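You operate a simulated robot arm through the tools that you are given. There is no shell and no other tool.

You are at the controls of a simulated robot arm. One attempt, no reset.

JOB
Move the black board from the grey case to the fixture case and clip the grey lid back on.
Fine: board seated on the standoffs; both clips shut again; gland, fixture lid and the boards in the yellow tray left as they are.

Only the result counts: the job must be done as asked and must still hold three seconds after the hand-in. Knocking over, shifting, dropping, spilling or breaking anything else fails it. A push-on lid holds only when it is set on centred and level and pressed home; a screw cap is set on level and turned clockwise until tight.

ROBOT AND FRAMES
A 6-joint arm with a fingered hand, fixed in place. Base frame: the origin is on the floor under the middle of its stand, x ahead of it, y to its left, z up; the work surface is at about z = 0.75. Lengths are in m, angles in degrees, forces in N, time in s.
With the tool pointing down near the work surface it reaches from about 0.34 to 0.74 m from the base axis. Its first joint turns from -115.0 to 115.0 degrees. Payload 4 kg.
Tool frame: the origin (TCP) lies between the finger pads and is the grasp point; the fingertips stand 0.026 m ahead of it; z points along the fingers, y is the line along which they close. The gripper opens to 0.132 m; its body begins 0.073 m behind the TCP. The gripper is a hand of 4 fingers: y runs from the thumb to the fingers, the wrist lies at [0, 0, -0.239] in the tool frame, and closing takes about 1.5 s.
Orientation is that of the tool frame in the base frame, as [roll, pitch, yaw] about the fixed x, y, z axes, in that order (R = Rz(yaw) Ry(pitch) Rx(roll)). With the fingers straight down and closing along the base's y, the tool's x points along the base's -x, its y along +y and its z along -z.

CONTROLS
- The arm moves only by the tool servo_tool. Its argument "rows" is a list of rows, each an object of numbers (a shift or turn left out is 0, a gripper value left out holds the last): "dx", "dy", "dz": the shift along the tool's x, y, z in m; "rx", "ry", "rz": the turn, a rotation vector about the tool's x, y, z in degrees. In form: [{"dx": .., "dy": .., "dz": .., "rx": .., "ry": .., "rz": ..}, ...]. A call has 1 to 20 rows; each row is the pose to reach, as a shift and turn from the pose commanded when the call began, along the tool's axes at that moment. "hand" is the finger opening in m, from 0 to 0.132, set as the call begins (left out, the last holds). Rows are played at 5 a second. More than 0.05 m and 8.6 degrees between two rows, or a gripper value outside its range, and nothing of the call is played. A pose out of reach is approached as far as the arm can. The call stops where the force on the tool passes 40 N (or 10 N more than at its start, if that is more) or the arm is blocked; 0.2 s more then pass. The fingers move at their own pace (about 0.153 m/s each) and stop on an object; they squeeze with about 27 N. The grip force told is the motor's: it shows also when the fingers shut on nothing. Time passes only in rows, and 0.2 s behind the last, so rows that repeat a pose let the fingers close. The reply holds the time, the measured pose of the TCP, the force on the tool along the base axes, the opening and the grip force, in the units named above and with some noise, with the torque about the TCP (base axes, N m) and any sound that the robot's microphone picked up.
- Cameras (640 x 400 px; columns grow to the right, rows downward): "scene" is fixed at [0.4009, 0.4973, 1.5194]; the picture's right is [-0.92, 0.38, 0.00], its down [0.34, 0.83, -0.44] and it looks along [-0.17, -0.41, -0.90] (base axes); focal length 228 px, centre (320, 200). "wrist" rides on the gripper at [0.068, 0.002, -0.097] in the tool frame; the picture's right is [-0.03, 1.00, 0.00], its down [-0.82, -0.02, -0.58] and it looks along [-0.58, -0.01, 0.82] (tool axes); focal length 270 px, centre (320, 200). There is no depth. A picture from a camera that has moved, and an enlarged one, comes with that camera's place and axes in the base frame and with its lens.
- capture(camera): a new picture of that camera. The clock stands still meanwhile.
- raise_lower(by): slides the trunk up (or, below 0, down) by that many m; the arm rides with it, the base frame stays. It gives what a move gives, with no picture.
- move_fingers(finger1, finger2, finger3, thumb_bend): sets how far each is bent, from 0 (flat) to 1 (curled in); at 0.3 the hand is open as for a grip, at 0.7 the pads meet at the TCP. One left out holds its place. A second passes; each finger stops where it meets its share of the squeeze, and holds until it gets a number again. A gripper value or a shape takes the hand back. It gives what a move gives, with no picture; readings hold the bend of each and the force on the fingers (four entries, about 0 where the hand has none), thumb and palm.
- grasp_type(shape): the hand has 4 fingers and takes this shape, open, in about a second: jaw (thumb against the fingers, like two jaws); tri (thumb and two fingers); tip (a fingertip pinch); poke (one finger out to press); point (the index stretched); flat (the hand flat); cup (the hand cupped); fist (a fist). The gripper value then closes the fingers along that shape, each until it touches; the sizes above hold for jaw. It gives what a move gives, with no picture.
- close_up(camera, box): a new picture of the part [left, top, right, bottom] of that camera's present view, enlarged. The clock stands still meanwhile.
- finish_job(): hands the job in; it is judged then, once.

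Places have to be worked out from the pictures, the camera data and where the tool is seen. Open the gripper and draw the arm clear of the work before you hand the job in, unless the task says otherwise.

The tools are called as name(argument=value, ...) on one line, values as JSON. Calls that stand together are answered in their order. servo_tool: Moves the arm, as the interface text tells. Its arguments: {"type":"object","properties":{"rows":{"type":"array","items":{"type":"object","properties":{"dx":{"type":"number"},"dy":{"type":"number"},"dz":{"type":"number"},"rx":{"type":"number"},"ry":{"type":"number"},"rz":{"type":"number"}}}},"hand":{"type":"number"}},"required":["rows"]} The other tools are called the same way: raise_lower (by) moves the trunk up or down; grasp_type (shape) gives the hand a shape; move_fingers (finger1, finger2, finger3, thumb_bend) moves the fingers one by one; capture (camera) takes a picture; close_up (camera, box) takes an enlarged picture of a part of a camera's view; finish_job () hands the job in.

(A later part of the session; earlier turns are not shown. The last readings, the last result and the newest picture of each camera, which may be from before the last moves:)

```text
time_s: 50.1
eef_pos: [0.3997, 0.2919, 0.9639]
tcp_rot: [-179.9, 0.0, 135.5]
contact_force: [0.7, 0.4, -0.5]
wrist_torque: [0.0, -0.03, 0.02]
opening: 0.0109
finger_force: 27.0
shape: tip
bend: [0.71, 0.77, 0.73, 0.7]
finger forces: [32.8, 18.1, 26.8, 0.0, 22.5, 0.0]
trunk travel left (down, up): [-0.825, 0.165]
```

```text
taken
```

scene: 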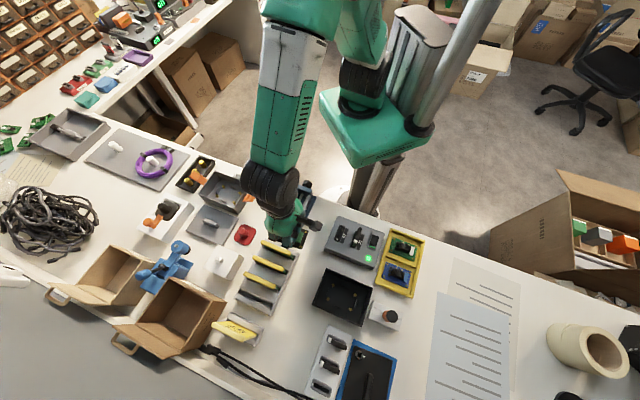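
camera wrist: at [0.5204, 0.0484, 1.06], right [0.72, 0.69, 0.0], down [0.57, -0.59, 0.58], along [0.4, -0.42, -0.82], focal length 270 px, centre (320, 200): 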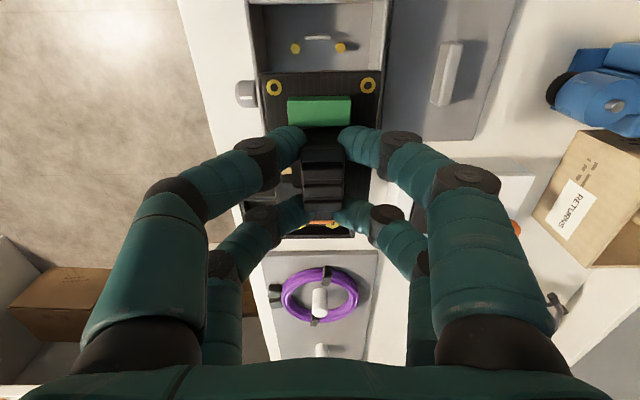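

The grip reading changed slightly (opening 0.0133→0.0109), so I check the board in the hand.

close_up(camera="wrist", box=[220, 60, 420, 260])

close_up(camera="scene", box=[250, 170, 330, 260])

```text
2.00 times, centred on (320, 160) of wrist
camera zoom: at [0.3533, 0.3397, 1.0607], right [0.72, 0.69, 0.0], down [0.57, -0.59, 0.58], along [0.4, -0.42, -0.82], focal length 541 px, centre (320, 280)
```

zoom: 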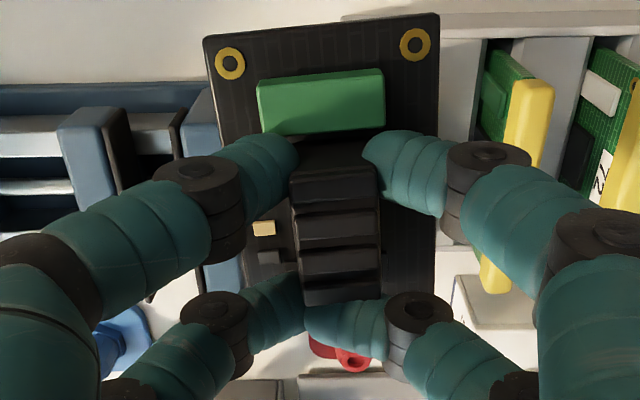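

```text
4.44 times, centred on (290, 215) of scene
camera zoom: at [0.4009, 0.4973, 1.5194], right [-0.92, 0.38, 0.0], down [0.34, 0.83, -0.44], along [-0.17, -0.41, -0.9], focal length 1013 px, centre (453, 133)
```

zoom: 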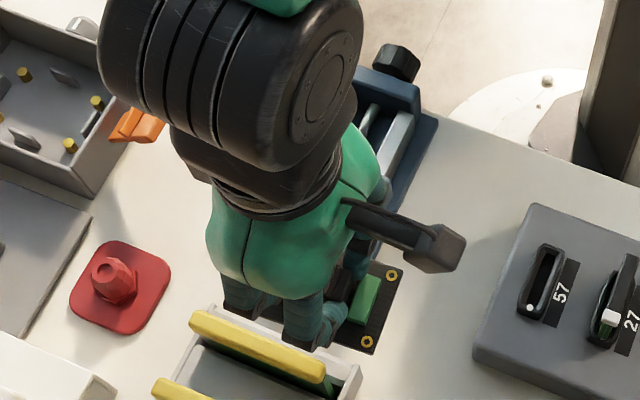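

The far +y digit slipped round the heatsink's far corner and the board yawed about 4° in the hand; it's still held on three sides. I look closer to judge tilt before moving slowly.

close_up(camera="wrist", box=[280, 60, 360, 240])

close_up(camera="scene", box=[285, 215, 325, 255])

```text
2.22 times, centred on (320, 150) of wrist
camera zoom: at [0.3533, 0.3397, 1.0607], right [0.72, 0.69, 0.0], down [0.57, -0.59, 0.58], along [0.4, -0.42, -0.82], focal length 601 px, centre (320, 311)
```

zoom: 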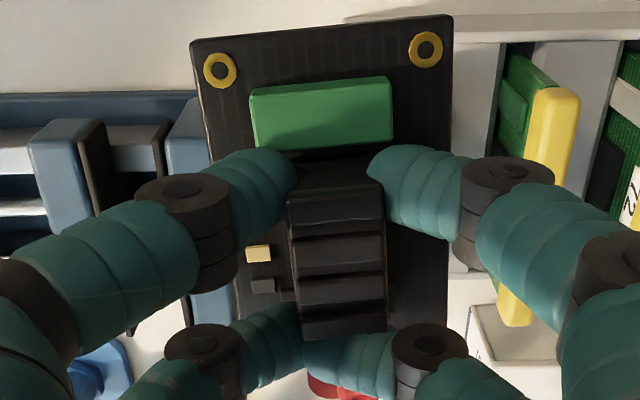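

```text
10.00 times, centred on (305, 235) of scene
camera zoom: at [0.4009, 0.4973, 1.5194], right [-0.92, 0.38, 0.0], down [0.34, 0.83, -0.44], along [-0.17, -0.41, -0.9], focal length 2279 px, centre (470, -150)
```

zoom: 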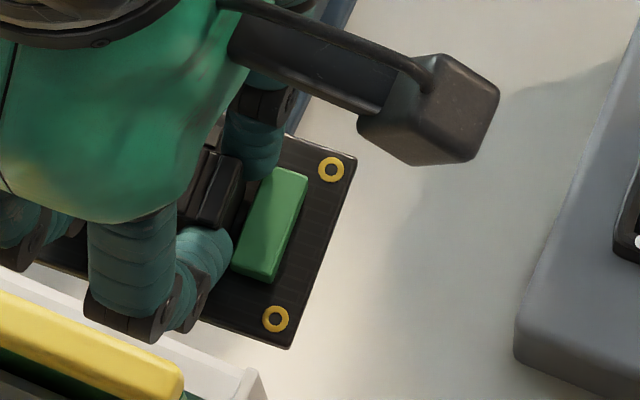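

The near edge is at the same height as before, yaw ≈ −4°, possibly a slight pitch. I continue to the viewing spot slowly (15 mm per row).

servo_tool(rows=[{"dx": 0.005, "dy": 0.0014}, {"dx": 0.013, "dy": 0.0036}, {"dx": 0.025, "dy": 0.0069}, {"dx": 0.039, "dy": 0.0108}, {"dx": 0.053, "dy": 0.0147}, {"dx": 0.067, "dy": 0.0186}, {"dx": 0.081, "dy": 0.0225}, {"dx": 0.095, "dy": 0.0264}, {"dx": 0.109, "dy": 0.0302}, {"dx": 0.123, "dy": 0.0341}, {"dx": 0.137, "dy": 0.038}, {"dx": 0.151, "dy": 0.0419}, {"dx": 0.163, "dy": 0.0452}, {"dx": 0.172, "dy": 0.0477}, {"dx": 0.177, "dy": 0.0491}, {"dx": 0.179, "dy": 0.0497}])

close_up(camera="wrist", box=[220, 60, 420, 260])

capture(camera="wrist")

```text
time_s: 53.5
eef_pos: [0.3072, 0.451, 0.9634]
tcp_rot: [-179.9, 0.0, 135.3]
contact_force: [0.0, -0.2, -1.1]
wrist_torque: [0.0, -0.01, 0.01]
opening: 0.0112
finger_force: 26.8
shape: tip
bend: [0.71, 0.77, 0.73, 0.7]
finger forces: [32.6, 18.1, 26.4, 0.0, 22.7, 0.0]
trunk travel left (down, up): [-0.825, 0.165]
```

```text
2.00 times, centred on (320, 160) of wrist
camera zoom: at [0.2604, 0.5, 1.0604], right [0.72, 0.69, 0.0], down [0.57, -0.59, 0.58], along [0.4, -0.42, -0.82], focal length 541 px, centre (320, 280)
```

zoom: 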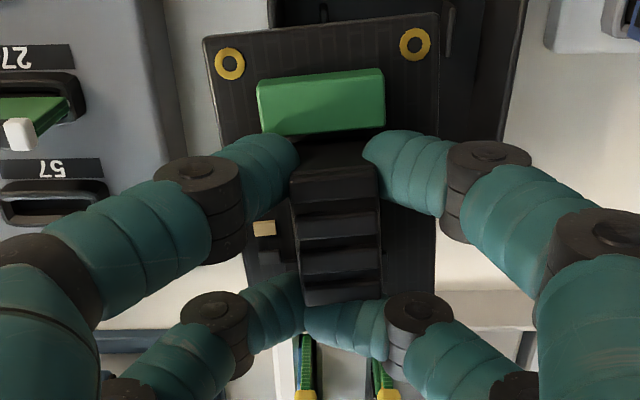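

```text
taken
camera wrist: at [0.2604, 0.5, 1.0604], right [0.72, 0.69, 0.0], down [0.57, -0.59, 0.58], along [0.4, -0.42, -0.82], focal length 270 px, centre (320, 200)
```

wrist: 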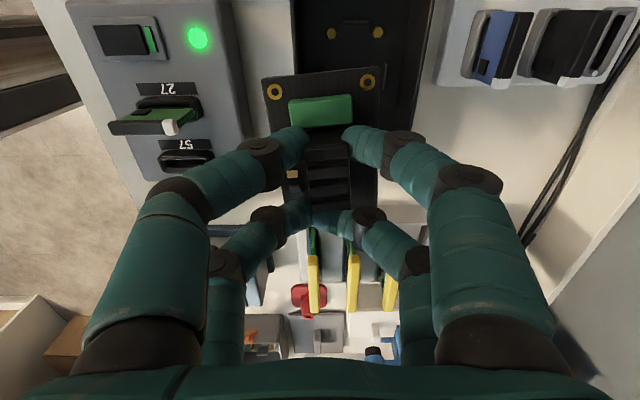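

The grip is stable. The fixture's two far standoffs and rib are visible above the board in the image; I zoom to measure them.

close_up(camera="wrist", box=[270, 0, 430, 100])

close_up(camera="scene", box=[300, 240, 400, 330])

```text
4.00 times, centred on (350, 50) of wrist
camera zoom: at [0.2604, 0.5, 1.0604], right [0.72, 0.69, 0.0], down [0.57, -0.59, 0.58], along [0.4, -0.42, -0.82], focal length 1081 px, centre (200, 800)
```

zoom: 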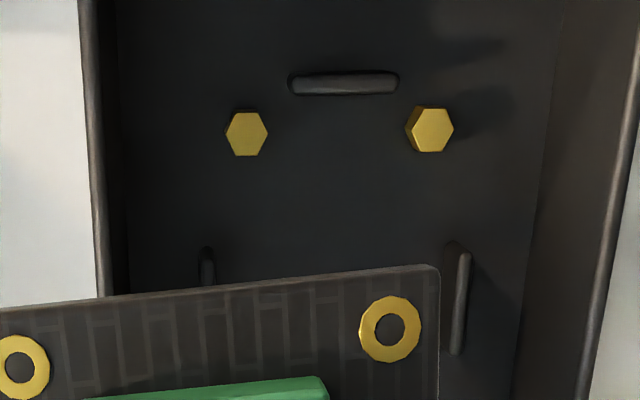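

```text
4.44 times, centred on (350, 285) of scene
camera zoom: at [0.4009, 0.4973, 1.5194], right [-0.92, 0.38, 0.0], down [0.34, 0.83, -0.44], along [-0.17, -0.41, -0.9], focal length 1013 px, centre (187, -178)
```

zoom: 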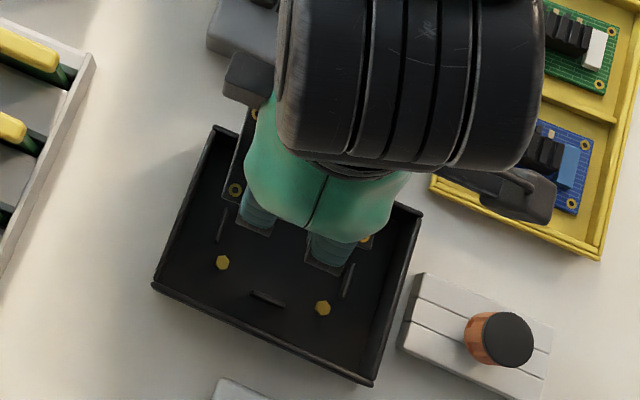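

From this view: fixture board-centre sits at tool (0.012, 0.035) from the TCP, same orientation as the tool; the held board is at (0.002, 0.005) and yawed −4.4°. I apply the correcting shift and turn slowly at height.

servo_tool(rows=[{"dx": 0.0015, "dy": 0.004, "rz": 0.6}, {"dx": 0.0036, "dy": 0.01, "rz": 1.5}, {"dx": 0.006, "dy": 0.0165, "rz": 2.5}, {"dx": 0.0085, "dy": 0.023, "rz": 3.5}, {"dx": 0.01, "dy": 0.028, "rz": 4.2}, {"dx": 0.0107, "dy": 0.0297, "rz": 4.4}, {"dx": 0.0107, "dy": 0.0297, "dz": 0.01, "rz": 4.4}, {"dx": 0.0107, "dy": 0.0297, "dz": 0.025, "rz": 4.4}, {"dx": 0.0107, "dy": 0.0297, "dz": 0.04, "rz": 4.4}, {"dx": 0.0107, "dy": 0.0297, "dz": 0.055, "rz": 4.4}, {"dx": 0.0107, "dy": 0.0297, "dz": 0.065, "rz": 4.4}])

capture(camera="wrist")

close_up(camera="wrist", box=[230, 0, 410, 130])

```text
time_s: 55.9
eef_pos: [0.3211, 0.4794, 0.8978]
tcp_rot: [-180.0, -0.1, 131.0]
contact_force: [-0.8, -0.3, -0.3]
wrist_torque: [0.01, 0.02, -0.01]
opening: 0.0114
finger_force: 27.3
shape: tip
bend: [0.71, 0.77, 0.73, 0.7]
finger forces: [32.3, 17.6, 25.9, 0.0, 23.1, 0.1]
trunk travel left (down, up): [-0.825, 0.165]
```

```text
taken
camera wrist: at [0.2777, 0.5325, 0.9949], right [0.77, 0.64, 0.0], down [0.52, -0.63, 0.58], along [0.37, -0.45, -0.82], focal length 270 px, centre (320, 200)
```

wrist: 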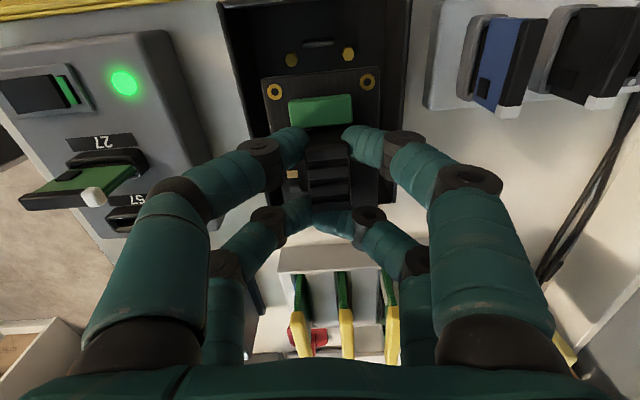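

```text
3.08 times, centred on (320, 65) of wrist
camera zoom: at [0.2777, 0.5325, 0.9949], right [0.77, 0.64, 0.0], down [0.52, -0.63, 0.58], along [0.37, -0.45, -0.82], focal length 832 px, centre (320, 615)
```

zoom: 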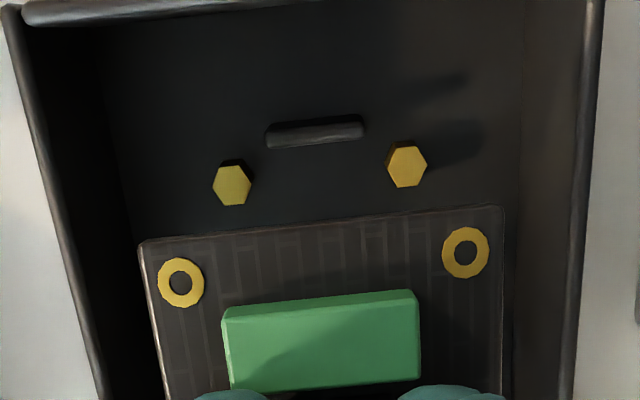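

Board holes line up with the standoffs within ~0.3 mm and the edges are parallel. I descend straight down slowly to about 1 cm above seating.

servo_tool(rows=[{"dz": 0.01}, {"dz": 0.025}, {"dz": 0.04}, {"dz": 0.055}, {"dz": 0.066}, {"dz": 0.072}, {"dz": 0.076}])

close_up(camera="wrist", box=[230, 0, 410, 130])

capture(camera="wrist")

```text
time_s: 57.5
eef_pos: [0.3206, 0.4803, 0.8216]
tcp_rot: [180.0, 0.0, 131.0]
contact_force: [0.5, -1.1, 0.2]
wrist_torque: [-0.01, 0.04, -0.02]
opening: 0.011
finger_force: 27.2
shape: tip
bend: [0.71, 0.77, 0.73, 0.7]
finger forces: [32.1, 17.4, 25.6, 0.0, 23.1, 0.0]
trunk travel left (down, up): [-0.825, 0.165]
```

```text
3.08 times, centred on (320, 65) of wrist
camera zoom: at [0.2776, 0.532, 0.9195], right [0.77, 0.64, 0.0], down [0.52, -0.63, 0.58], along [0.37, -0.45, -0.82], focal length 832 px, centre (320, 615)
```

zoom: 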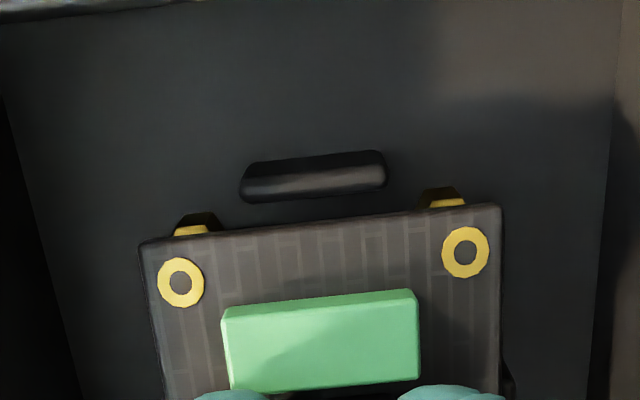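

```text
taken
camera wrist: at [0.2776, 0.532, 0.9195], right [0.77, 0.64, 0.0], down [0.52, -0.63, 0.58], along [0.37, -0.45, -0.82], focal length 270 px, centre (320, 200)
```

wrist: 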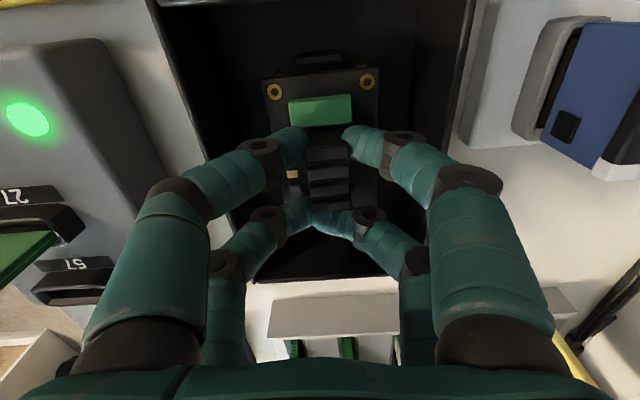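

Still well aligned. I keep lowering in 2–3 mm steps, watching force.

servo_tool(rows=[{"dz": 0.003}, {"dz": 0.006}, {"dz": 0.008}, {"dz": 0.01}, {"dz": 0.012}])

close_up(camera="wrist", box=[220, 20, 420, 160])

```text
time_s: 58.7
eef_pos: [0.3211, 0.4804, 0.8106]
tcp_rot: [179.9, 0.0, 131.0]
contact_force: [-0.6, -0.1, -0.3]
wrist_torque: [-0.06, 0.03, -0.01]
opening: 0.0111
finger_force: 26.9
shape: tip
bend: [0.71, 0.77, 0.73, 0.7]
finger forces: [32.0, 17.4, 25.6, 0.0, 23.1, 0.1]
trunk travel left (down, up): [-0.825, 0.165]
```

```text
2.86 times, centred on (320, 90) of wrist
camera zoom: at [0.2777, 0.5321, 0.9075], right [0.77, 0.64, 0.0], down [0.52, -0.63, 0.58], along [0.37, -0.45, -0.82], focal length 772 px, centre (320, 514)
```

zoom: 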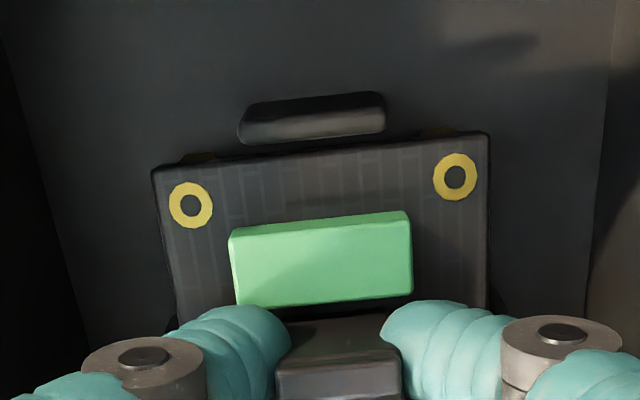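

The board's near edge sits ~1.5 mm inside the near rib, as it should. I lower in 1 mm steps until contact.

servo_tool(rows=[{"dz": 0.001}, {"dz": 0.002}, {"dz": 0.003}, {"dz": 0.004}, {"dz": 0.005}])

close_up(camera="wrist", box=[220, 20, 420, 160])

```text
time_s: 59.9
eef_pos: [0.32, 0.4793, 0.8064]
tcp_rot: [179.8, -0.2, 131.0]
contact_force: [1.8, -2.8, 12.2]
wrist_torque: [0.41, 0.23, 0.03]
opening: 0.0112
finger_force: 27.2
shape: tip
bend: [0.71, 0.77, 0.73, 0.71]
finger forces: [34.3, 21.2, 24.5, 0.1, 26.6, 0.0]
trunk travel left (down, up): [-0.825, 0.165]
```

```text
2.86 times, centred on (320, 90) of wrist
camera zoom: at [0.2779, 0.5315, 0.9039], right [0.77, 0.64, 0.0], down [0.52, -0.63, 0.58], along [0.37, -0.44, -0.82], focal length 772 px, centre (320, 514)
```

zoom: 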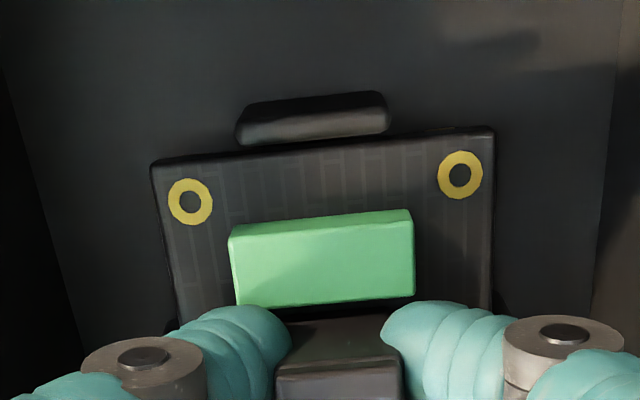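

Contact at the near standoffs (12 N, torque places it at the near hole line). I look at the heatsink and far end to judge the remaining tilt.

close_up(camera="wrist", box=[220, 60, 420, 260])

close_up(camera="scene", box=[310, 250, 380, 320])

```text
2.00 times, centred on (320, 160) of wrist
camera zoom: at [0.2779, 0.5315, 0.9039], right [0.77, 0.64, 0.0], down [0.52, -0.63, 0.58], along [0.37, -0.44, -0.82], focal length 541 px, centre (320, 280)
```

zoom: 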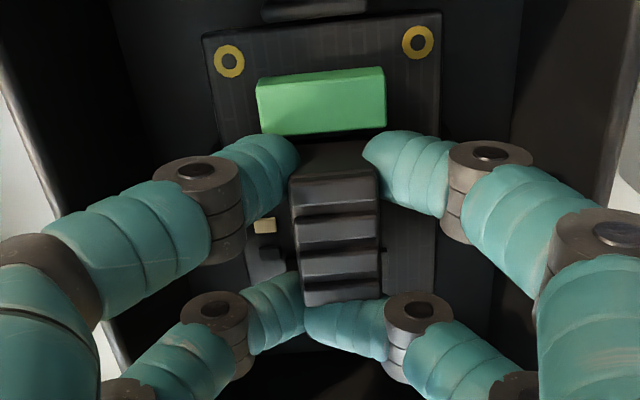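

```text
5.71 times, centred on (345, 285) of scene
camera zoom: at [0.4009, 0.4973, 1.5194], right [-0.92, 0.38, 0.0], down [0.34, 0.83, -0.44], along [-0.17, -0.41, -0.9], focal length 1302 px, centre (177, -286)
```

zoom: 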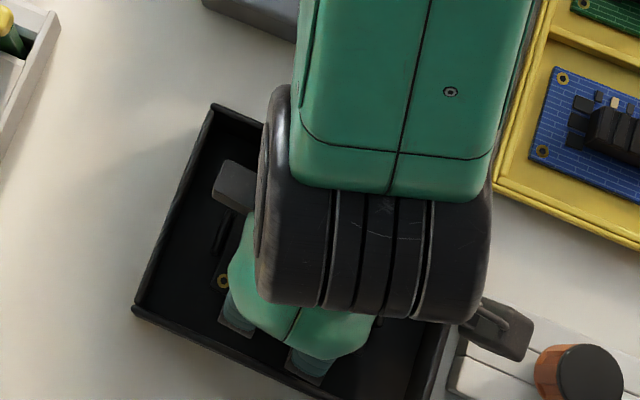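

The board looks nearly level now. I press 2 mm further to bring the far end down and watch how the contact centre moves.

servo_tool(rows=[{"dz": 0.0007}, {"dz": 0.0014}, {"dz": 0.002}])

```text
time_s: 60.7
eef_pos: [0.3218, 0.4806, 0.8049]
tcp_rot: [179.8, -0.1, 131.0]
contact_force: [1.4, -2.4, 23.8]
wrist_torque: [0.47, 0.25, 0.04]
opening: 0.012
finger_force: 27.2
shape: tip
bend: [0.72, 0.77, 0.73, 0.71]
finger forces: [35.5, 23.1, 23.9, 0.1, 29.1, 0.1]
trunk travel left (down, up): [-0.825, 0.165]
```

The far standoffs now carry load as well, so the board is seated. I relax the push by ~2 mm and open the digits.

servo_tool(rows=[{"dz": -0.001}, {"dz": -0.0025}])

servo_tool(hand=0.036, rows=[{"dz": 0.0}, {"dz": 0.0}, {"dz": 0.0}, {"dz": 0.0}])

close_up(camera="wrist", box=[220, 40, 420, 260])

```text
time_s: 61.3
eef_pos: [0.3208, 0.4793, 0.8058]
tcp_rot: [179.9, -0.1, 131.1]
contact_force: [2.6, 0.0, 12.0]
wrist_torque: [0.48, 0.17, -0.03]
opening: 0.0117
finger_force: 26.8
shape: tip
bend: [0.72, 0.77, 0.73, 0.71]
finger forces: [35.2, 0.1, 22.8, 0.0, 26.4, 0.0]
trunk travel left (down, up): [-0.825, 0.165]
```

```text
time_s: 62.3
eef_pos: [0.3203, 0.4795, 0.8056]
tcp_rot: [-180.0, 0.0, 131.1]
contact_force: [3.5, 2.5, 0.2]
wrist_torque: [-0.02, 0.02, 0.1]
opening: 0.0347
finger_force: 0.1
shape: tip
bend: [0.73, 0.73, 0.74, 0.7]
finger forces: [0.1, 0.1, 4.7, 0.0, 0.0, 0.0]
trunk travel left (down, up): [-0.825, 0.165]
```

```text
1.82 times, centred on (320, 150) of wrist
camera zoom: at [0.278, 0.5321, 0.9026], right [0.77, 0.64, 0.0], down [0.52, -0.63, 0.58], along [0.37, -0.45, -0.82], focal length 491 px, centre (320, 291)
```

zoom: 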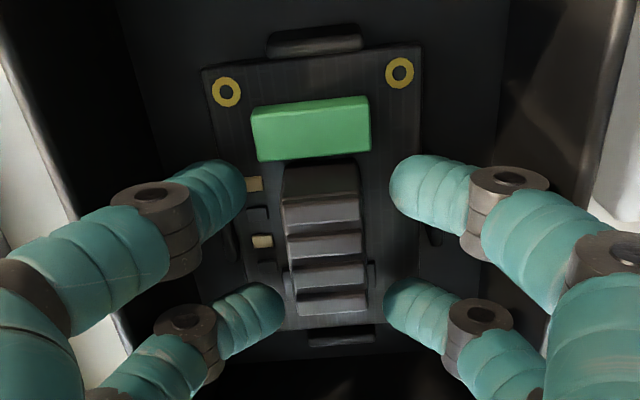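

The board is released and sits between the four ribs. Finger 3 is lightly touching the fixture wall (4.7 N), so I narrow the opening slightly and then rise straight up.

servo_tool(hand=0.029, rows=[{"dz": 0.0}, {"dz": 0.0}])

servo_tool(rows=[{"dz": -0.004}, {"dz": -0.01}, {"dz": -0.02}, {"dz": -0.04}, {"dz": -0.06}, {"dz": -0.09}, {"dz": -0.12}])

capture(camera="wrist")

close_up(camera="wrist", box=[230, 30, 410, 170])

```text
time_s: 62.9
eef_pos: [0.3205, 0.481, 0.8046]
tcp_rot: [180.0, 0.0, 131.0]
contact_force: [1.5, 2.3, 0.6]
wrist_torque: [-0.03, 0.02, 0.05]
opening: 0.0286
finger_force: 0.2
shape: tip
bend: [0.73, 0.73, 0.74, 0.7]
finger forces: [0.1, 0.0, 2.9, 0.0, 0.0, 0.0]
trunk travel left (down, up): [-0.825, 0.165]
```

```text
time_s: 64.5
eef_pos: [0.3206, 0.4803, 0.9251]
tcp_rot: [180.0, 0.0, 131.1]
contact_force: [-0.1, -0.1, 0.6]
wrist_torque: [-0.01, 0.0, 0.01]
opening: 0.0292
finger_force: 0.0
shape: tip
bend: [0.73, 0.73, 0.73, 0.7]
finger forces: [0.0, 0.0, 0.1, 0.0, 0.1, 0.1]
trunk travel left (down, up): [-0.825, 0.165]
```

```text
taken
camera wrist: at [0.2777, 0.5315, 1.023], right [0.77, 0.64, 0.0], down [0.52, -0.63, 0.58], along [0.37, -0.45, -0.82], focal length 270 px, centre (320, 200)
```

wrist: 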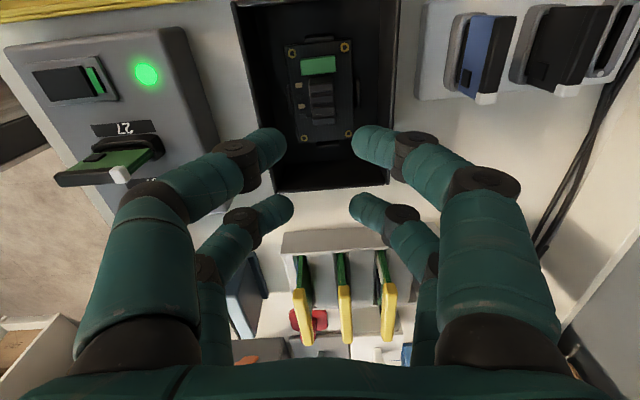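

```text
2.86 times, centred on (320, 100) of wrist
camera zoom: at [0.2777, 0.5315, 1.023], right [0.77, 0.64, 0.0], down [0.52, -0.63, 0.58], along [0.37, -0.45, -0.82], focal length 772 px, centre (320, 486)
```

zoom: 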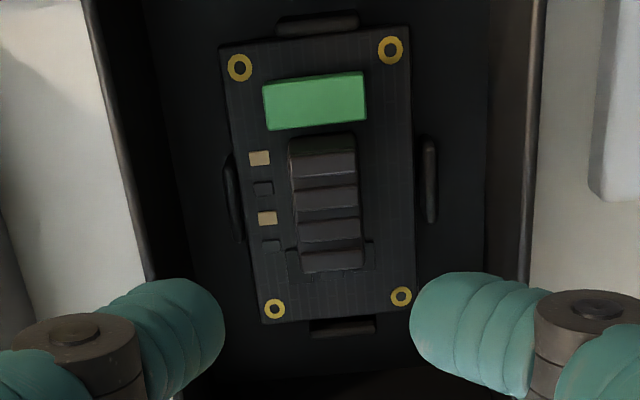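

The board looks seated but seems shifted slightly toward the left rib. I move the hand back a bit for an unobstructed view and zoom in.

servo_tool(rows=[{"dx": -0.03, "dz": -0.01}, {"dx": -0.06, "dz": -0.02}, {"dx": -0.1, "dz": -0.02}, {"dx": -0.14, "dz": -0.02}])

close_up(camera="scene", box=[310, 260, 380, 330])

close_up(camera="scene", box=[325, 278, 360, 312])

```text
time_s: 65.5
eef_pos: [0.4125, 0.3744, 0.9444]
tcp_rot: [-179.9, 0.0, 130.9]
contact_force: [0.2, 0.4, -0.4]
wrist_torque: [0.04, -0.03, 0.0]
opening: 0.0292
finger_force: 0.0
shape: tip
bend: [0.73, 0.73, 0.73, 0.7]
finger forces: [0.1, 0.0, 0.0, 0.1, 0.0, 0.1]
trunk travel left (down, up): [-0.825, 0.165]
```

```text
5.71 times, centred on (345, 295) of scene
camera zoom: at [0.4009, 0.4973, 1.5194], right [-0.92, 0.38, 0.0], down [0.34, 0.83, -0.44], along [-0.17, -0.41, -0.9], focal length 1302 px, centre (177, -343)
```

zoom: 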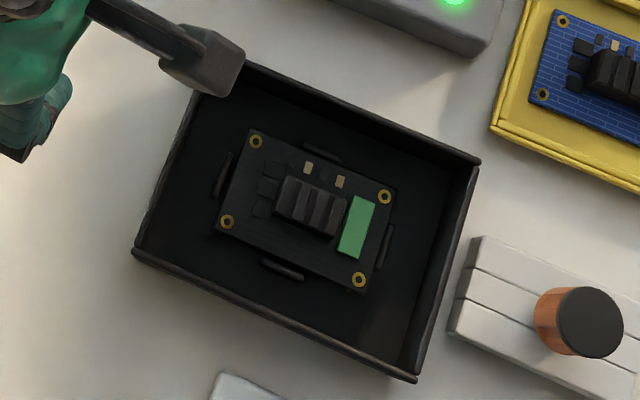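

```text
11.76 times, centred on (342, 295) of scene
camera zoom: at [0.4009, 0.4973, 1.5194], right [-0.92, 0.38, 0.0], down [0.34, 0.83, -0.44], along [-0.17, -0.41, -0.9], focal length 2682 px, centre (55, -918)
```

zoom: 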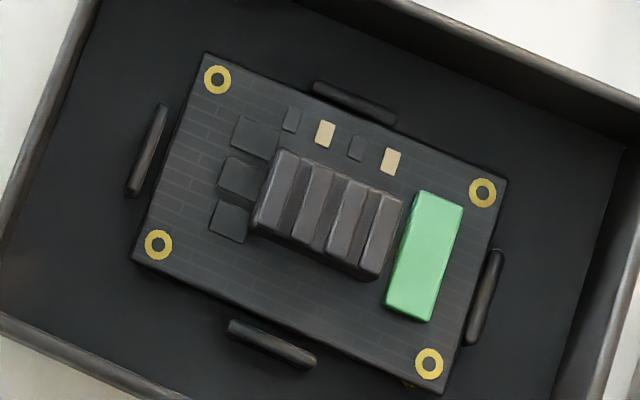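

The board is level at top z≈0.772 (same as in the grey case), between all four ribs and on the standoffs. Now I go back for the lid: return to jaw shape and fly over to it.

grasp_type(shape="jaw")

servo_tool(rows=[{"dx": -0.02, "dy": -0.0004, "rz": -0.4}, {"dx": -0.055, "dy": -0.001, "rz": -1.0}, {"dx": -0.095, "dy": -0.0016, "rz": -1.5}, {"dx": -0.135, "dy": -0.0023, "rz": -2.0}, {"dx": -0.175, "dy": -0.003, "rz": -2.5}, {"dx": -0.215, "dy": -0.0036, "rz": -3.0}, {"dx": -0.255, "dy": -0.0043, "rz": -3.5}, {"dx": -0.295, "dy": -0.005, "rz": -3.9}, {"dx": -0.335, "dy": -0.0056, "rz": -4.2}, {"dx": -0.3638, "dy": -0.0061, "rz": -4.4}])

capture(camera="wrist")

capture(camera="scene")

```text
time_s: 66.4
eef_pos: [0.4118, 0.3739, 0.9447]
tcp_rot: [-180.0, 0.0, 131.0]
contact_force: [0.1, -0.5, -0.5]
wrist_torque: [-0.02, 0.01, 0.01]
opening: 0.132
finger_force: 0.1
shape: jaw
bend: [0.3, 0.3, 0.3, 0.3]
finger forces: [0.0, 0.0, 0.1, 0.1, 0.0, 0.1]
trunk travel left (down, up): [-0.825, 0.165]
```

```text
time_s: 68.6
eef_pos: [0.6479, 0.0954, 0.9464]
tcp_rot: [-180.0, 0.1, 135.5]
contact_force: [-0.1, 0.3, -0.4]
wrist_torque: [0.03, 0.03, -0.01]
opening: 0.1321
finger_force: 0.1
shape: jaw
bend: [0.3, 0.3, 0.3, 0.3]
finger forces: [0.0, 0.0, 0.1, 0.0, 0.0, 0.0]
trunk travel left (down, up): [-0.825, 0.165]
```

```text
taken
camera wrist: at [0.601, 0.1442, 1.0425], right [0.72, 0.69, 0.0], down [0.57, -0.59, 0.58], along [0.4, -0.42, -0.82], focal length 270 px, centre (320, 200)
```

wrist: 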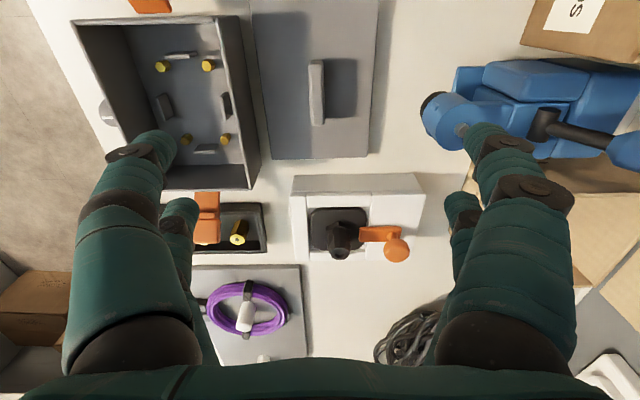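

```text
taken
```

scene: 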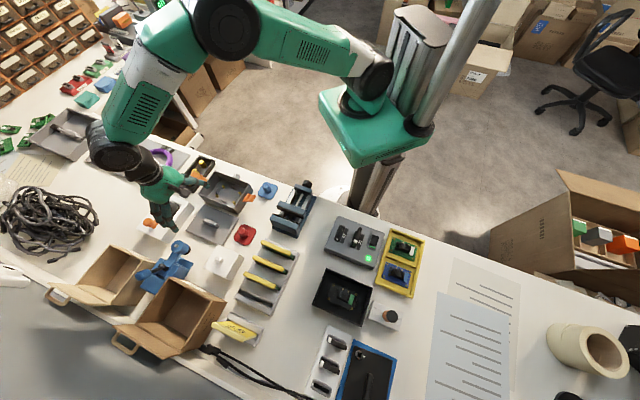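

I check handle alignment from here before descending.

close_up(camera="wrist", box=[230, 30, 410, 170])

```text
2.86 times, centred on (320, 100) of wrist
camera zoom: at [0.601, 0.1442, 1.0425], right [0.72, 0.69, 0.0], down [0.57, -0.59, 0.58], along [0.4, -0.42, -0.82], focal length 772 px, centre (320, 486)
```

zoom: 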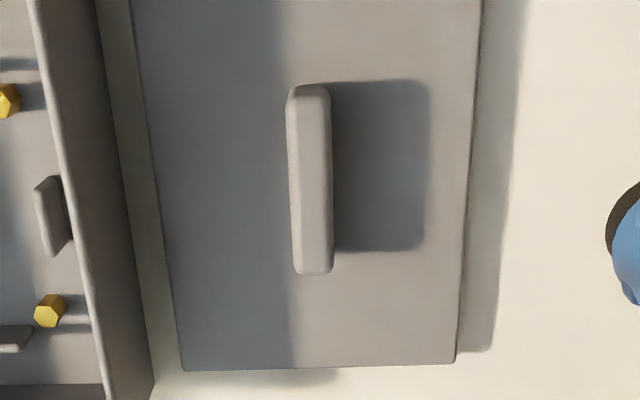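

Alignment is good. I narrow the fingers to 0.05 and descend to just above the lid surface.

servo_tool(hand=0.05, rows=[{"dz": 0.01}, {"dz": 0.03}, {"dz": 0.06}, {"dz": 0.09}, {"dz": 0.115}, {"dz": 0.135}, {"dz": 0.145}, {"dz": 0.15}])

capture(camera="wrist")

```text
time_s: 70.4
eef_pos: [0.6462, 0.0954, 0.7949]
tcp_rot: [180.0, 0.0, 135.4]
contact_force: [0.0, 0.6, -0.6]
wrist_torque: [-0.01, 0.04, 0.03]
opening: 0.0504
finger_force: 0.0
shape: jaw
bend: [0.73, 0.73, 0.73, 0.7]
finger forces: [0.1, 0.1, 0.1, 0.0, 0.0, 0.1]
trunk travel left (down, up): [-0.825, 0.165]
```

```text
taken
camera wrist: at [0.5998, 0.1443, 0.8923], right [0.72, 0.69, 0.0], down [0.57, -0.59, 0.58], along [0.4, -0.42, -0.82], focal length 270 px, centre (320, 200)
```

wrist: 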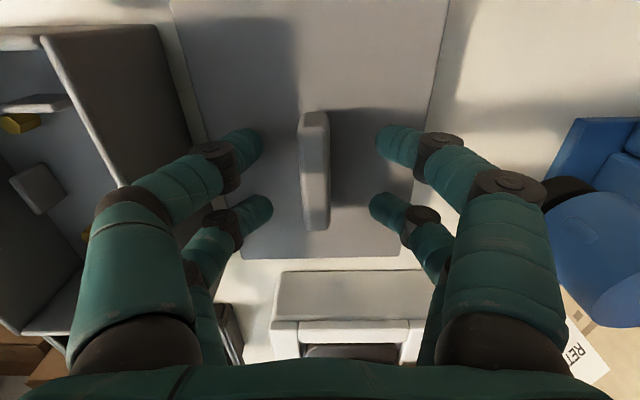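

The handle is between the digits. I go 3 mm lower and close on it.

servo_tool(rows=[{"dz": 0.0015}, {"dz": 0.003}])

servo_tool(hand=0.0, rows=[{"dz": 0.0}, {"dz": 0.0}, {"dz": 0.0}, {"dz": 0.0}, {"dz": 0.0}, {"dz": 0.0}])

capture(camera="wrist")

```text
time_s: 71.0
eef_pos: [0.6465, 0.0951, 0.7925]
tcp_rot: [-180.0, 0.1, 135.4]
contact_force: [0.3, 1.1, -0.5]
wrist_torque: [0.01, -0.01, -0.05]
opening: 0.0505
finger_force: 0.0
shape: jaw
bend: [0.73, 0.73, 0.73, 0.7]
finger forces: [0.0, 0.0, 0.0, 0.0, 0.0, 0.0]
trunk travel left (down, up): [-0.825, 0.165]
```

```text
time_s: 72.4
eef_pos: [0.6465, 0.096, 0.7927]
tcp_rot: [179.9, -0.1, 135.4]
contact_force: [0.6, 0.2, 0.6]
wrist_torque: [0.02, 0.01, 0.01]
opening: 0.008
finger_force: 26.9
shape: jaw
bend: [0.71, 0.71, 0.71, 0.7]
finger forces: [24.2, 24.3, 24.0, 0.0, 24.4, 0.0]
trunk travel left (down, up): [-0.825, 0.165]
```

```text
taken
camera wrist: at [0.6, 0.1442, 0.8898], right [0.72, 0.69, 0.0], down [0.57, -0.59, 0.58], along [0.4, -0.42, -0.82], focal length 270 px, centre (320, 200)
```

wrist: 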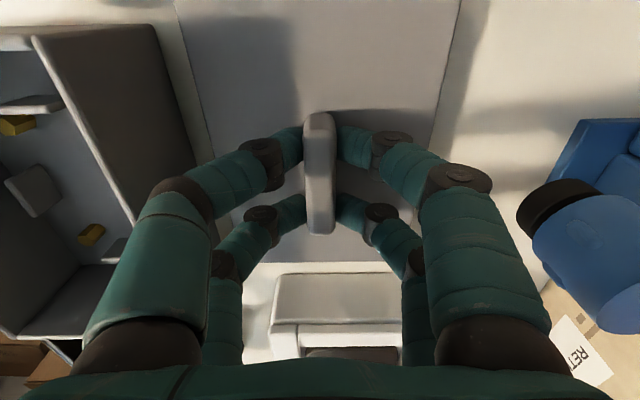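

Gripped like before (lid ~1 mm off in x, grip 2.7 mm higher). I lift the lid and carry it back above the case.

servo_tool(rows=[{"dz": -0.005}, {"dz": -0.02}, {"dz": -0.045}, {"dz": -0.07}, {"dz": -0.1}, {"dz": -0.125}, {"dx": -0.002, "dy": -0.02, "dz": -0.13}, {"dx": -0.005, "dy": -0.05, "dz": -0.13}, {"dx": -0.008, "dy": -0.08, "dz": -0.13}, {"dx": -0.01, "dy": -0.108, "dz": -0.13}, {"dx": -0.0113, "dy": -0.124, "dz": -0.13}])

capture(camera="wrist")

close_up(camera="scene", box=[180, 120, 280, 220])

```text
time_s: 74.8
eef_pos: [0.5686, -0.0004, 0.922]
tcp_rot: [180.0, 0.1, 135.3]
contact_force: [-0.2, 0.3, -1.8]
wrist_torque: [0.02, 0.04, -0.02]
opening: 0.008
finger_force: 27.0
shape: jaw
bend: [0.71, 0.71, 0.71, 0.7]
finger forces: [24.4, 24.3, 24.0, 0.0, 24.5, 0.0]
trunk travel left (down, up): [-0.825, 0.165]
```

```text
taken
camera wrist: at [0.5207, 0.0471, 1.0197], right [0.72, 0.69, 0.0], down [0.57, -0.59, 0.58], along [0.4, -0.42, -0.82], focal length 270 px, centre (320, 200)
```

wrist: 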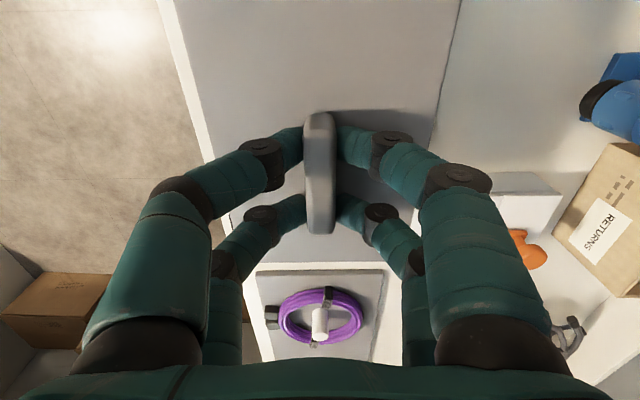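

```text
4.00 times, centred on (230, 170) of scene
camera zoom: at [0.4009, 0.4973, 1.5194], right [-0.92, 0.38, 0.0], down [0.34, 0.83, -0.44], along [-0.17, -0.41, -0.9], focal length 912 px, centre (680, 320)
```

zoom: 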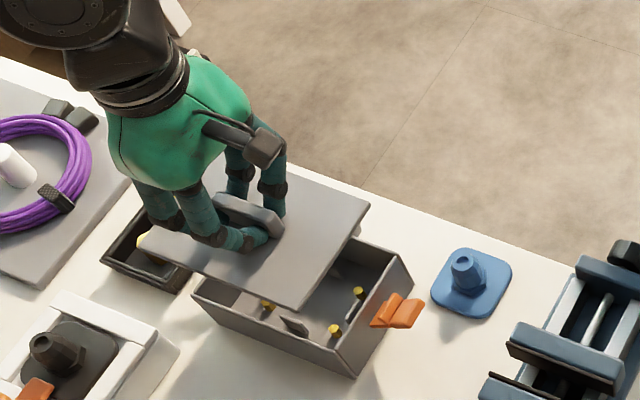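

The lid is back over the case in the same pose as when I lifted it. I lower it, slowly near the end.

servo_tool(rows=[{"dz": 0.02}, {"dz": 0.04}, {"dz": 0.055}, {"dz": 0.063}, {"dz": 0.067}, {"dz": 0.069}])

close_up(camera="scene", box=[190, 140, 270, 220])

capture(camera="wrist")

```text
time_s: 76.2
eef_pos: [0.5686, 0.0014, 0.8534]
tcp_rot: [-180.0, -0.1, 135.4]
contact_force: [0.1, -0.7, -1.6]
wrist_torque: [-0.01, 0.02, 0.02]
opening: 0.0076
finger_force: 26.7
shape: jaw
bend: [0.71, 0.71, 0.71, 0.7]
finger forces: [24.3, 24.3, 24.0, 0.0, 24.5, 0.0]
trunk travel left (down, up): [-0.825, 0.165]
```

```text
5.00 times, centred on (230, 180) of scene
camera zoom: at [0.4009, 0.4973, 1.5194], right [-0.92, 0.38, 0.0], down [0.34, 0.83, -0.44], along [-0.17, -0.41, -0.9], focal length 1140 px, centre (770, 300)
```

zoom: 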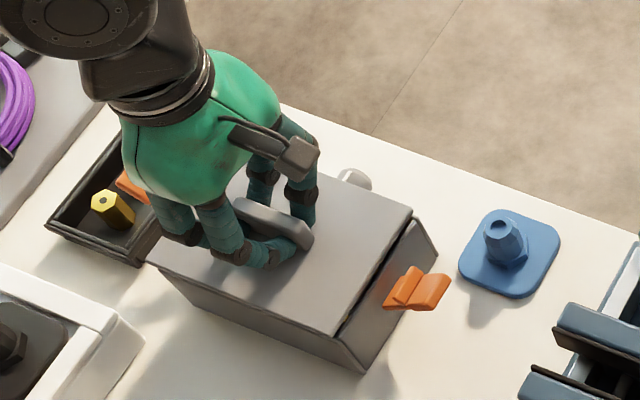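

```text
taken
camera wrist: at [0.5207, 0.048, 0.9514], right [0.72, 0.69, 0.0], down [0.57, -0.59, 0.58], along [0.4, -0.42, -0.82], focal length 270 px, centre (320, 200)
```

wrist: 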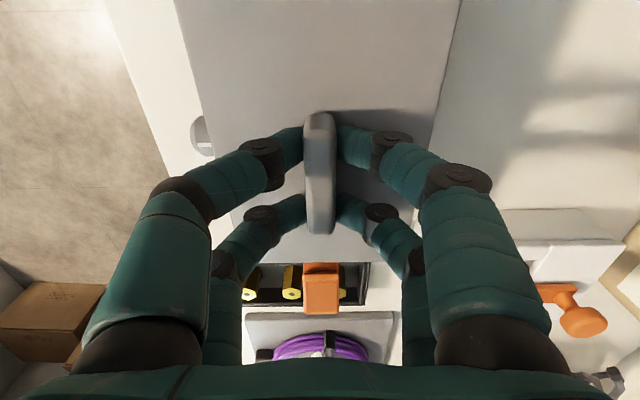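

The lid is ~6 mm above the rim and lined up. I lower in 1 mm steps to contact.

servo_tool(rows=[{"dz": 0.001}, {"dz": 0.002}, {"dz": 0.003}, {"dz": 0.004}, {"dz": 0.005}, {"dz": 0.006}])

close_up(camera="scene", box=[210, 160, 270, 220])

```text
time_s: 77.6
eef_pos: [0.5674, 0.0002, 0.8483]
tcp_rot: [179.9, 0.1, 135.3]
contact_force: [-0.4, 0.2, -0.6]
wrist_torque: [-0.02, 0.02, -0.01]
opening: 0.008
finger_force: 27.2
shape: jaw
bend: [0.71, 0.71, 0.71, 0.7]
finger forces: [24.3, 24.3, 23.9, 0.1, 24.5, 0.0]
trunk travel left (down, up): [-0.825, 0.165]
```

```text
6.67 times, centred on (240, 190) of scene
camera zoom: at [0.4009, 0.4973, 1.5194], right [-0.92, 0.38, 0.0], down [0.34, 0.83, -0.44], along [-0.17, -0.41, -0.9], focal length 1520 px, centre (853, 267)
```

zoom: 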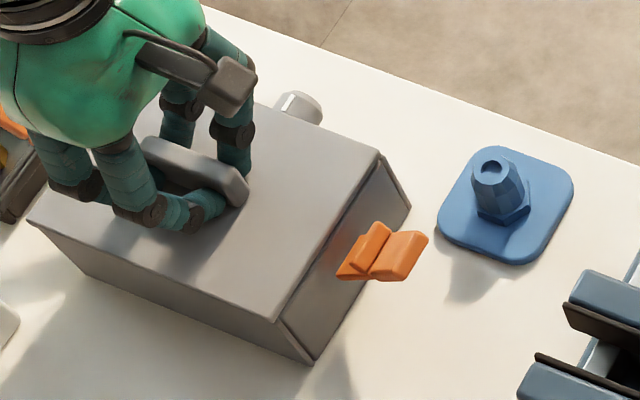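

Not yet in contact; I go on down until the lid meets the rim.

servo_tool(rows=[{"dz": 0.001}, {"dz": 0.002}, {"dz": 0.003}])

```text
time_s: 78.4
eef_pos: [0.5677, 0.0009, 0.8448]
tcp_rot: [179.9, 0.1, 135.4]
contact_force: [-1.5, -1.5, 2.8]
wrist_torque: [0.02, 0.1, 0.01]
opening: 0.0079
finger_force: 27.2
shape: jaw
bend: [0.71, 0.71, 0.71, 0.7]
finger forces: [25.4, 24.5, 25.1, 0.0, 26.4, 0.0]
trunk travel left (down, up): [-0.825, 0.165]
```

First light contact at 0.845. I press 2 mm further to seat the lid.

servo_tool(rows=[{"dz": 0.001}, {"dz": 0.002}, {"dz": 0.0025}])

close_up(camera="scene", box=[210, 160, 270, 220])

close_up(camera="wrist", box=[150, 0, 490, 300])

```text
time_s: 79.2
eef_pos: [0.5668, -0.0002, 0.8441]
tcp_rot: [179.8, 0.2, 135.3]
contact_force: [-0.8, -0.9, 19.7]
wrist_torque: [0.03, 0.11, 0.02]
opening: 0.0082
finger_force: 27.1
shape: jaw
bend: [0.72, 0.72, 0.72, 0.7]
finger forces: [27.5, 26.4, 26.4, 0.0, 29.1, 0.0]
trunk travel left (down, up): [-0.825, 0.165]
```

```text
6.67 times, centred on (240, 190) of scene
camera zoom: at [0.4009, 0.4973, 1.5194], right [-0.92, 0.38, 0.0], down [0.34, 0.83, -0.44], along [-0.17, -0.41, -0.9], focal length 1520 px, centre (853, 267)
```

zoom: 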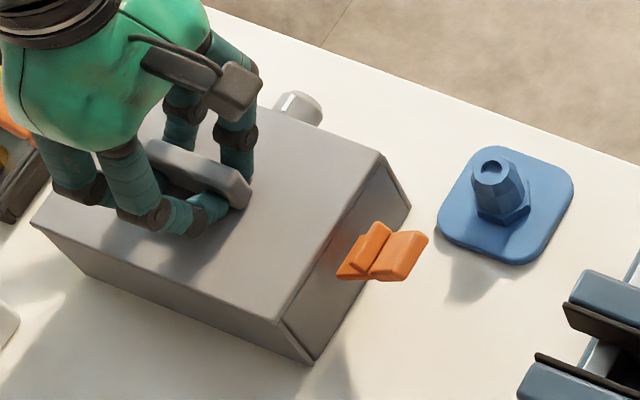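

```text
1.33 times, centred on (320, 150) of wrist
camera zoom: at [0.5204, 0.048, 0.9409], right [0.72, 0.69, 0.0], down [0.56, -0.59, 0.58], along [0.4, -0.42, -0.81], focal length 360 px, centre (320, 267)
```

zoom: 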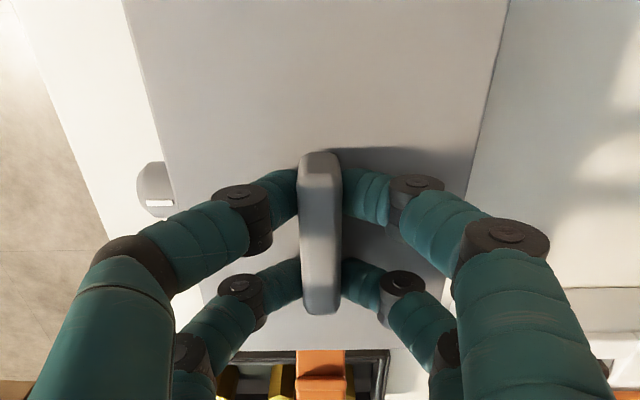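

Lid seated level (20 N, contact centre near the middle). I relax the push, open the fingers, and lift clear.

servo_tool(rows=[{"dz": -0.001}, {"dz": -0.002}])

servo_tool(hand=0.05, rows=[{"dz": 0.0}, {"dz": 0.0}, {"dz": 0.0}])

servo_tool(rows=[{"dz": -0.005}, {"dz": -0.02}, {"dz": -0.045}, {"dz": -0.07}, {"dz": -0.1}])

close_up(camera="wrist", box=[220, 0, 420, 220])

close_up(camera="scene", box=[190, 140, 270, 220])

```text
time_s: 79.8
eef_pos: [0.5674, -0.0016, 0.8432]
tcp_rot: [-180.0, -0.1, 135.4]
contact_force: [2.7, -2.0, 10.6]
wrist_torque: [-0.02, 0.03, -0.01]
opening: 0.0085
finger_force: 26.7
shape: jaw
bend: [0.72, 0.72, 0.72, 0.7]
finger forces: [27.4, 26.4, 25.8, 0.0, 27.8, 0.0]
trunk travel left (down, up): [-0.825, 0.165]
```

```text
time_s: 80.6
eef_pos: [0.5684, 0.0007, 0.8439]
tcp_rot: [179.9, 0.0, 135.4]
contact_force: [-0.9, 1.0, 0.0]
wrist_torque: [-0.01, -0.01, 0.01]
opening: 0.0496
finger_force: 0.1
shape: jaw
bend: [0.74, 0.74, 0.74, 0.7]
finger forces: [0.1, 0.0, 0.0, 0.0, 0.1, 0.0]
trunk travel left (down, up): [-0.825, 0.165]
```

```text
time_s: 81.8
eef_pos: [0.5676, -0.0019, 0.9434]
tcp_rot: [179.9, -0.1, 135.4]
contact_force: [0.1, 0.4, -0.3]
wrist_torque: [-0.01, 0.04, 0.0]
opening: 0.0495
finger_force: 0.1
shape: jaw
bend: [0.74, 0.74, 0.74, 0.7]
finger forces: [0.1, 0.1, 0.0, 0.0, 0.0, 0.0]
trunk travel left (down, up): [-0.825, 0.165]
```

```text
1.82 times, centred on (320, 110) of wrist
camera zoom: at [0.5203, 0.0475, 1.0414], right [0.72, 0.69, 0.0], down [0.57, -0.59, 0.58], along [0.4, -0.42, -0.82], focal length 491 px, centre (320, 364)
```

zoom: 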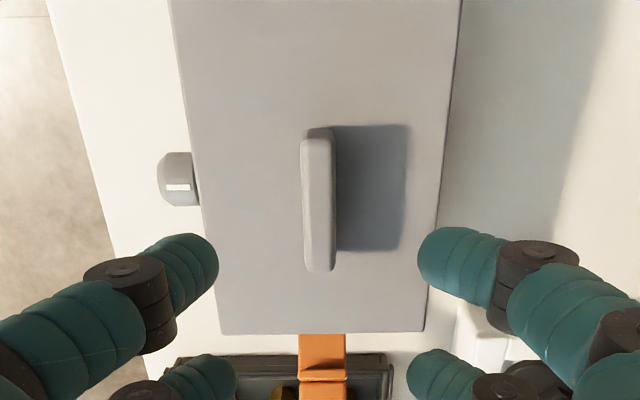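

```text
5.00 times, centred on (230, 180) of scene
camera zoom: at [0.4009, 0.4973, 1.5194], right [-0.92, 0.38, 0.0], down [0.34, 0.83, -0.44], along [-0.17, -0.41, -0.9], focal length 1140 px, centre (770, 300)
```

zoom: 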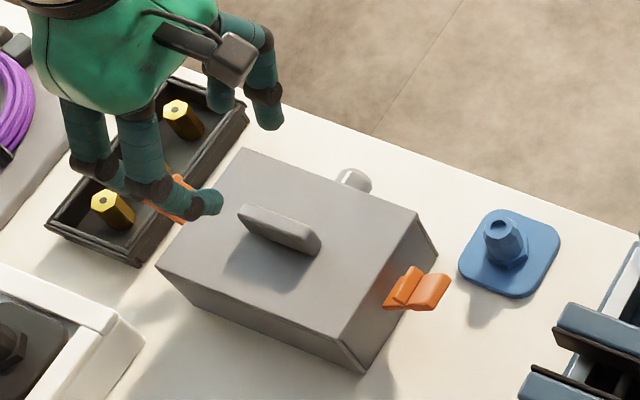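

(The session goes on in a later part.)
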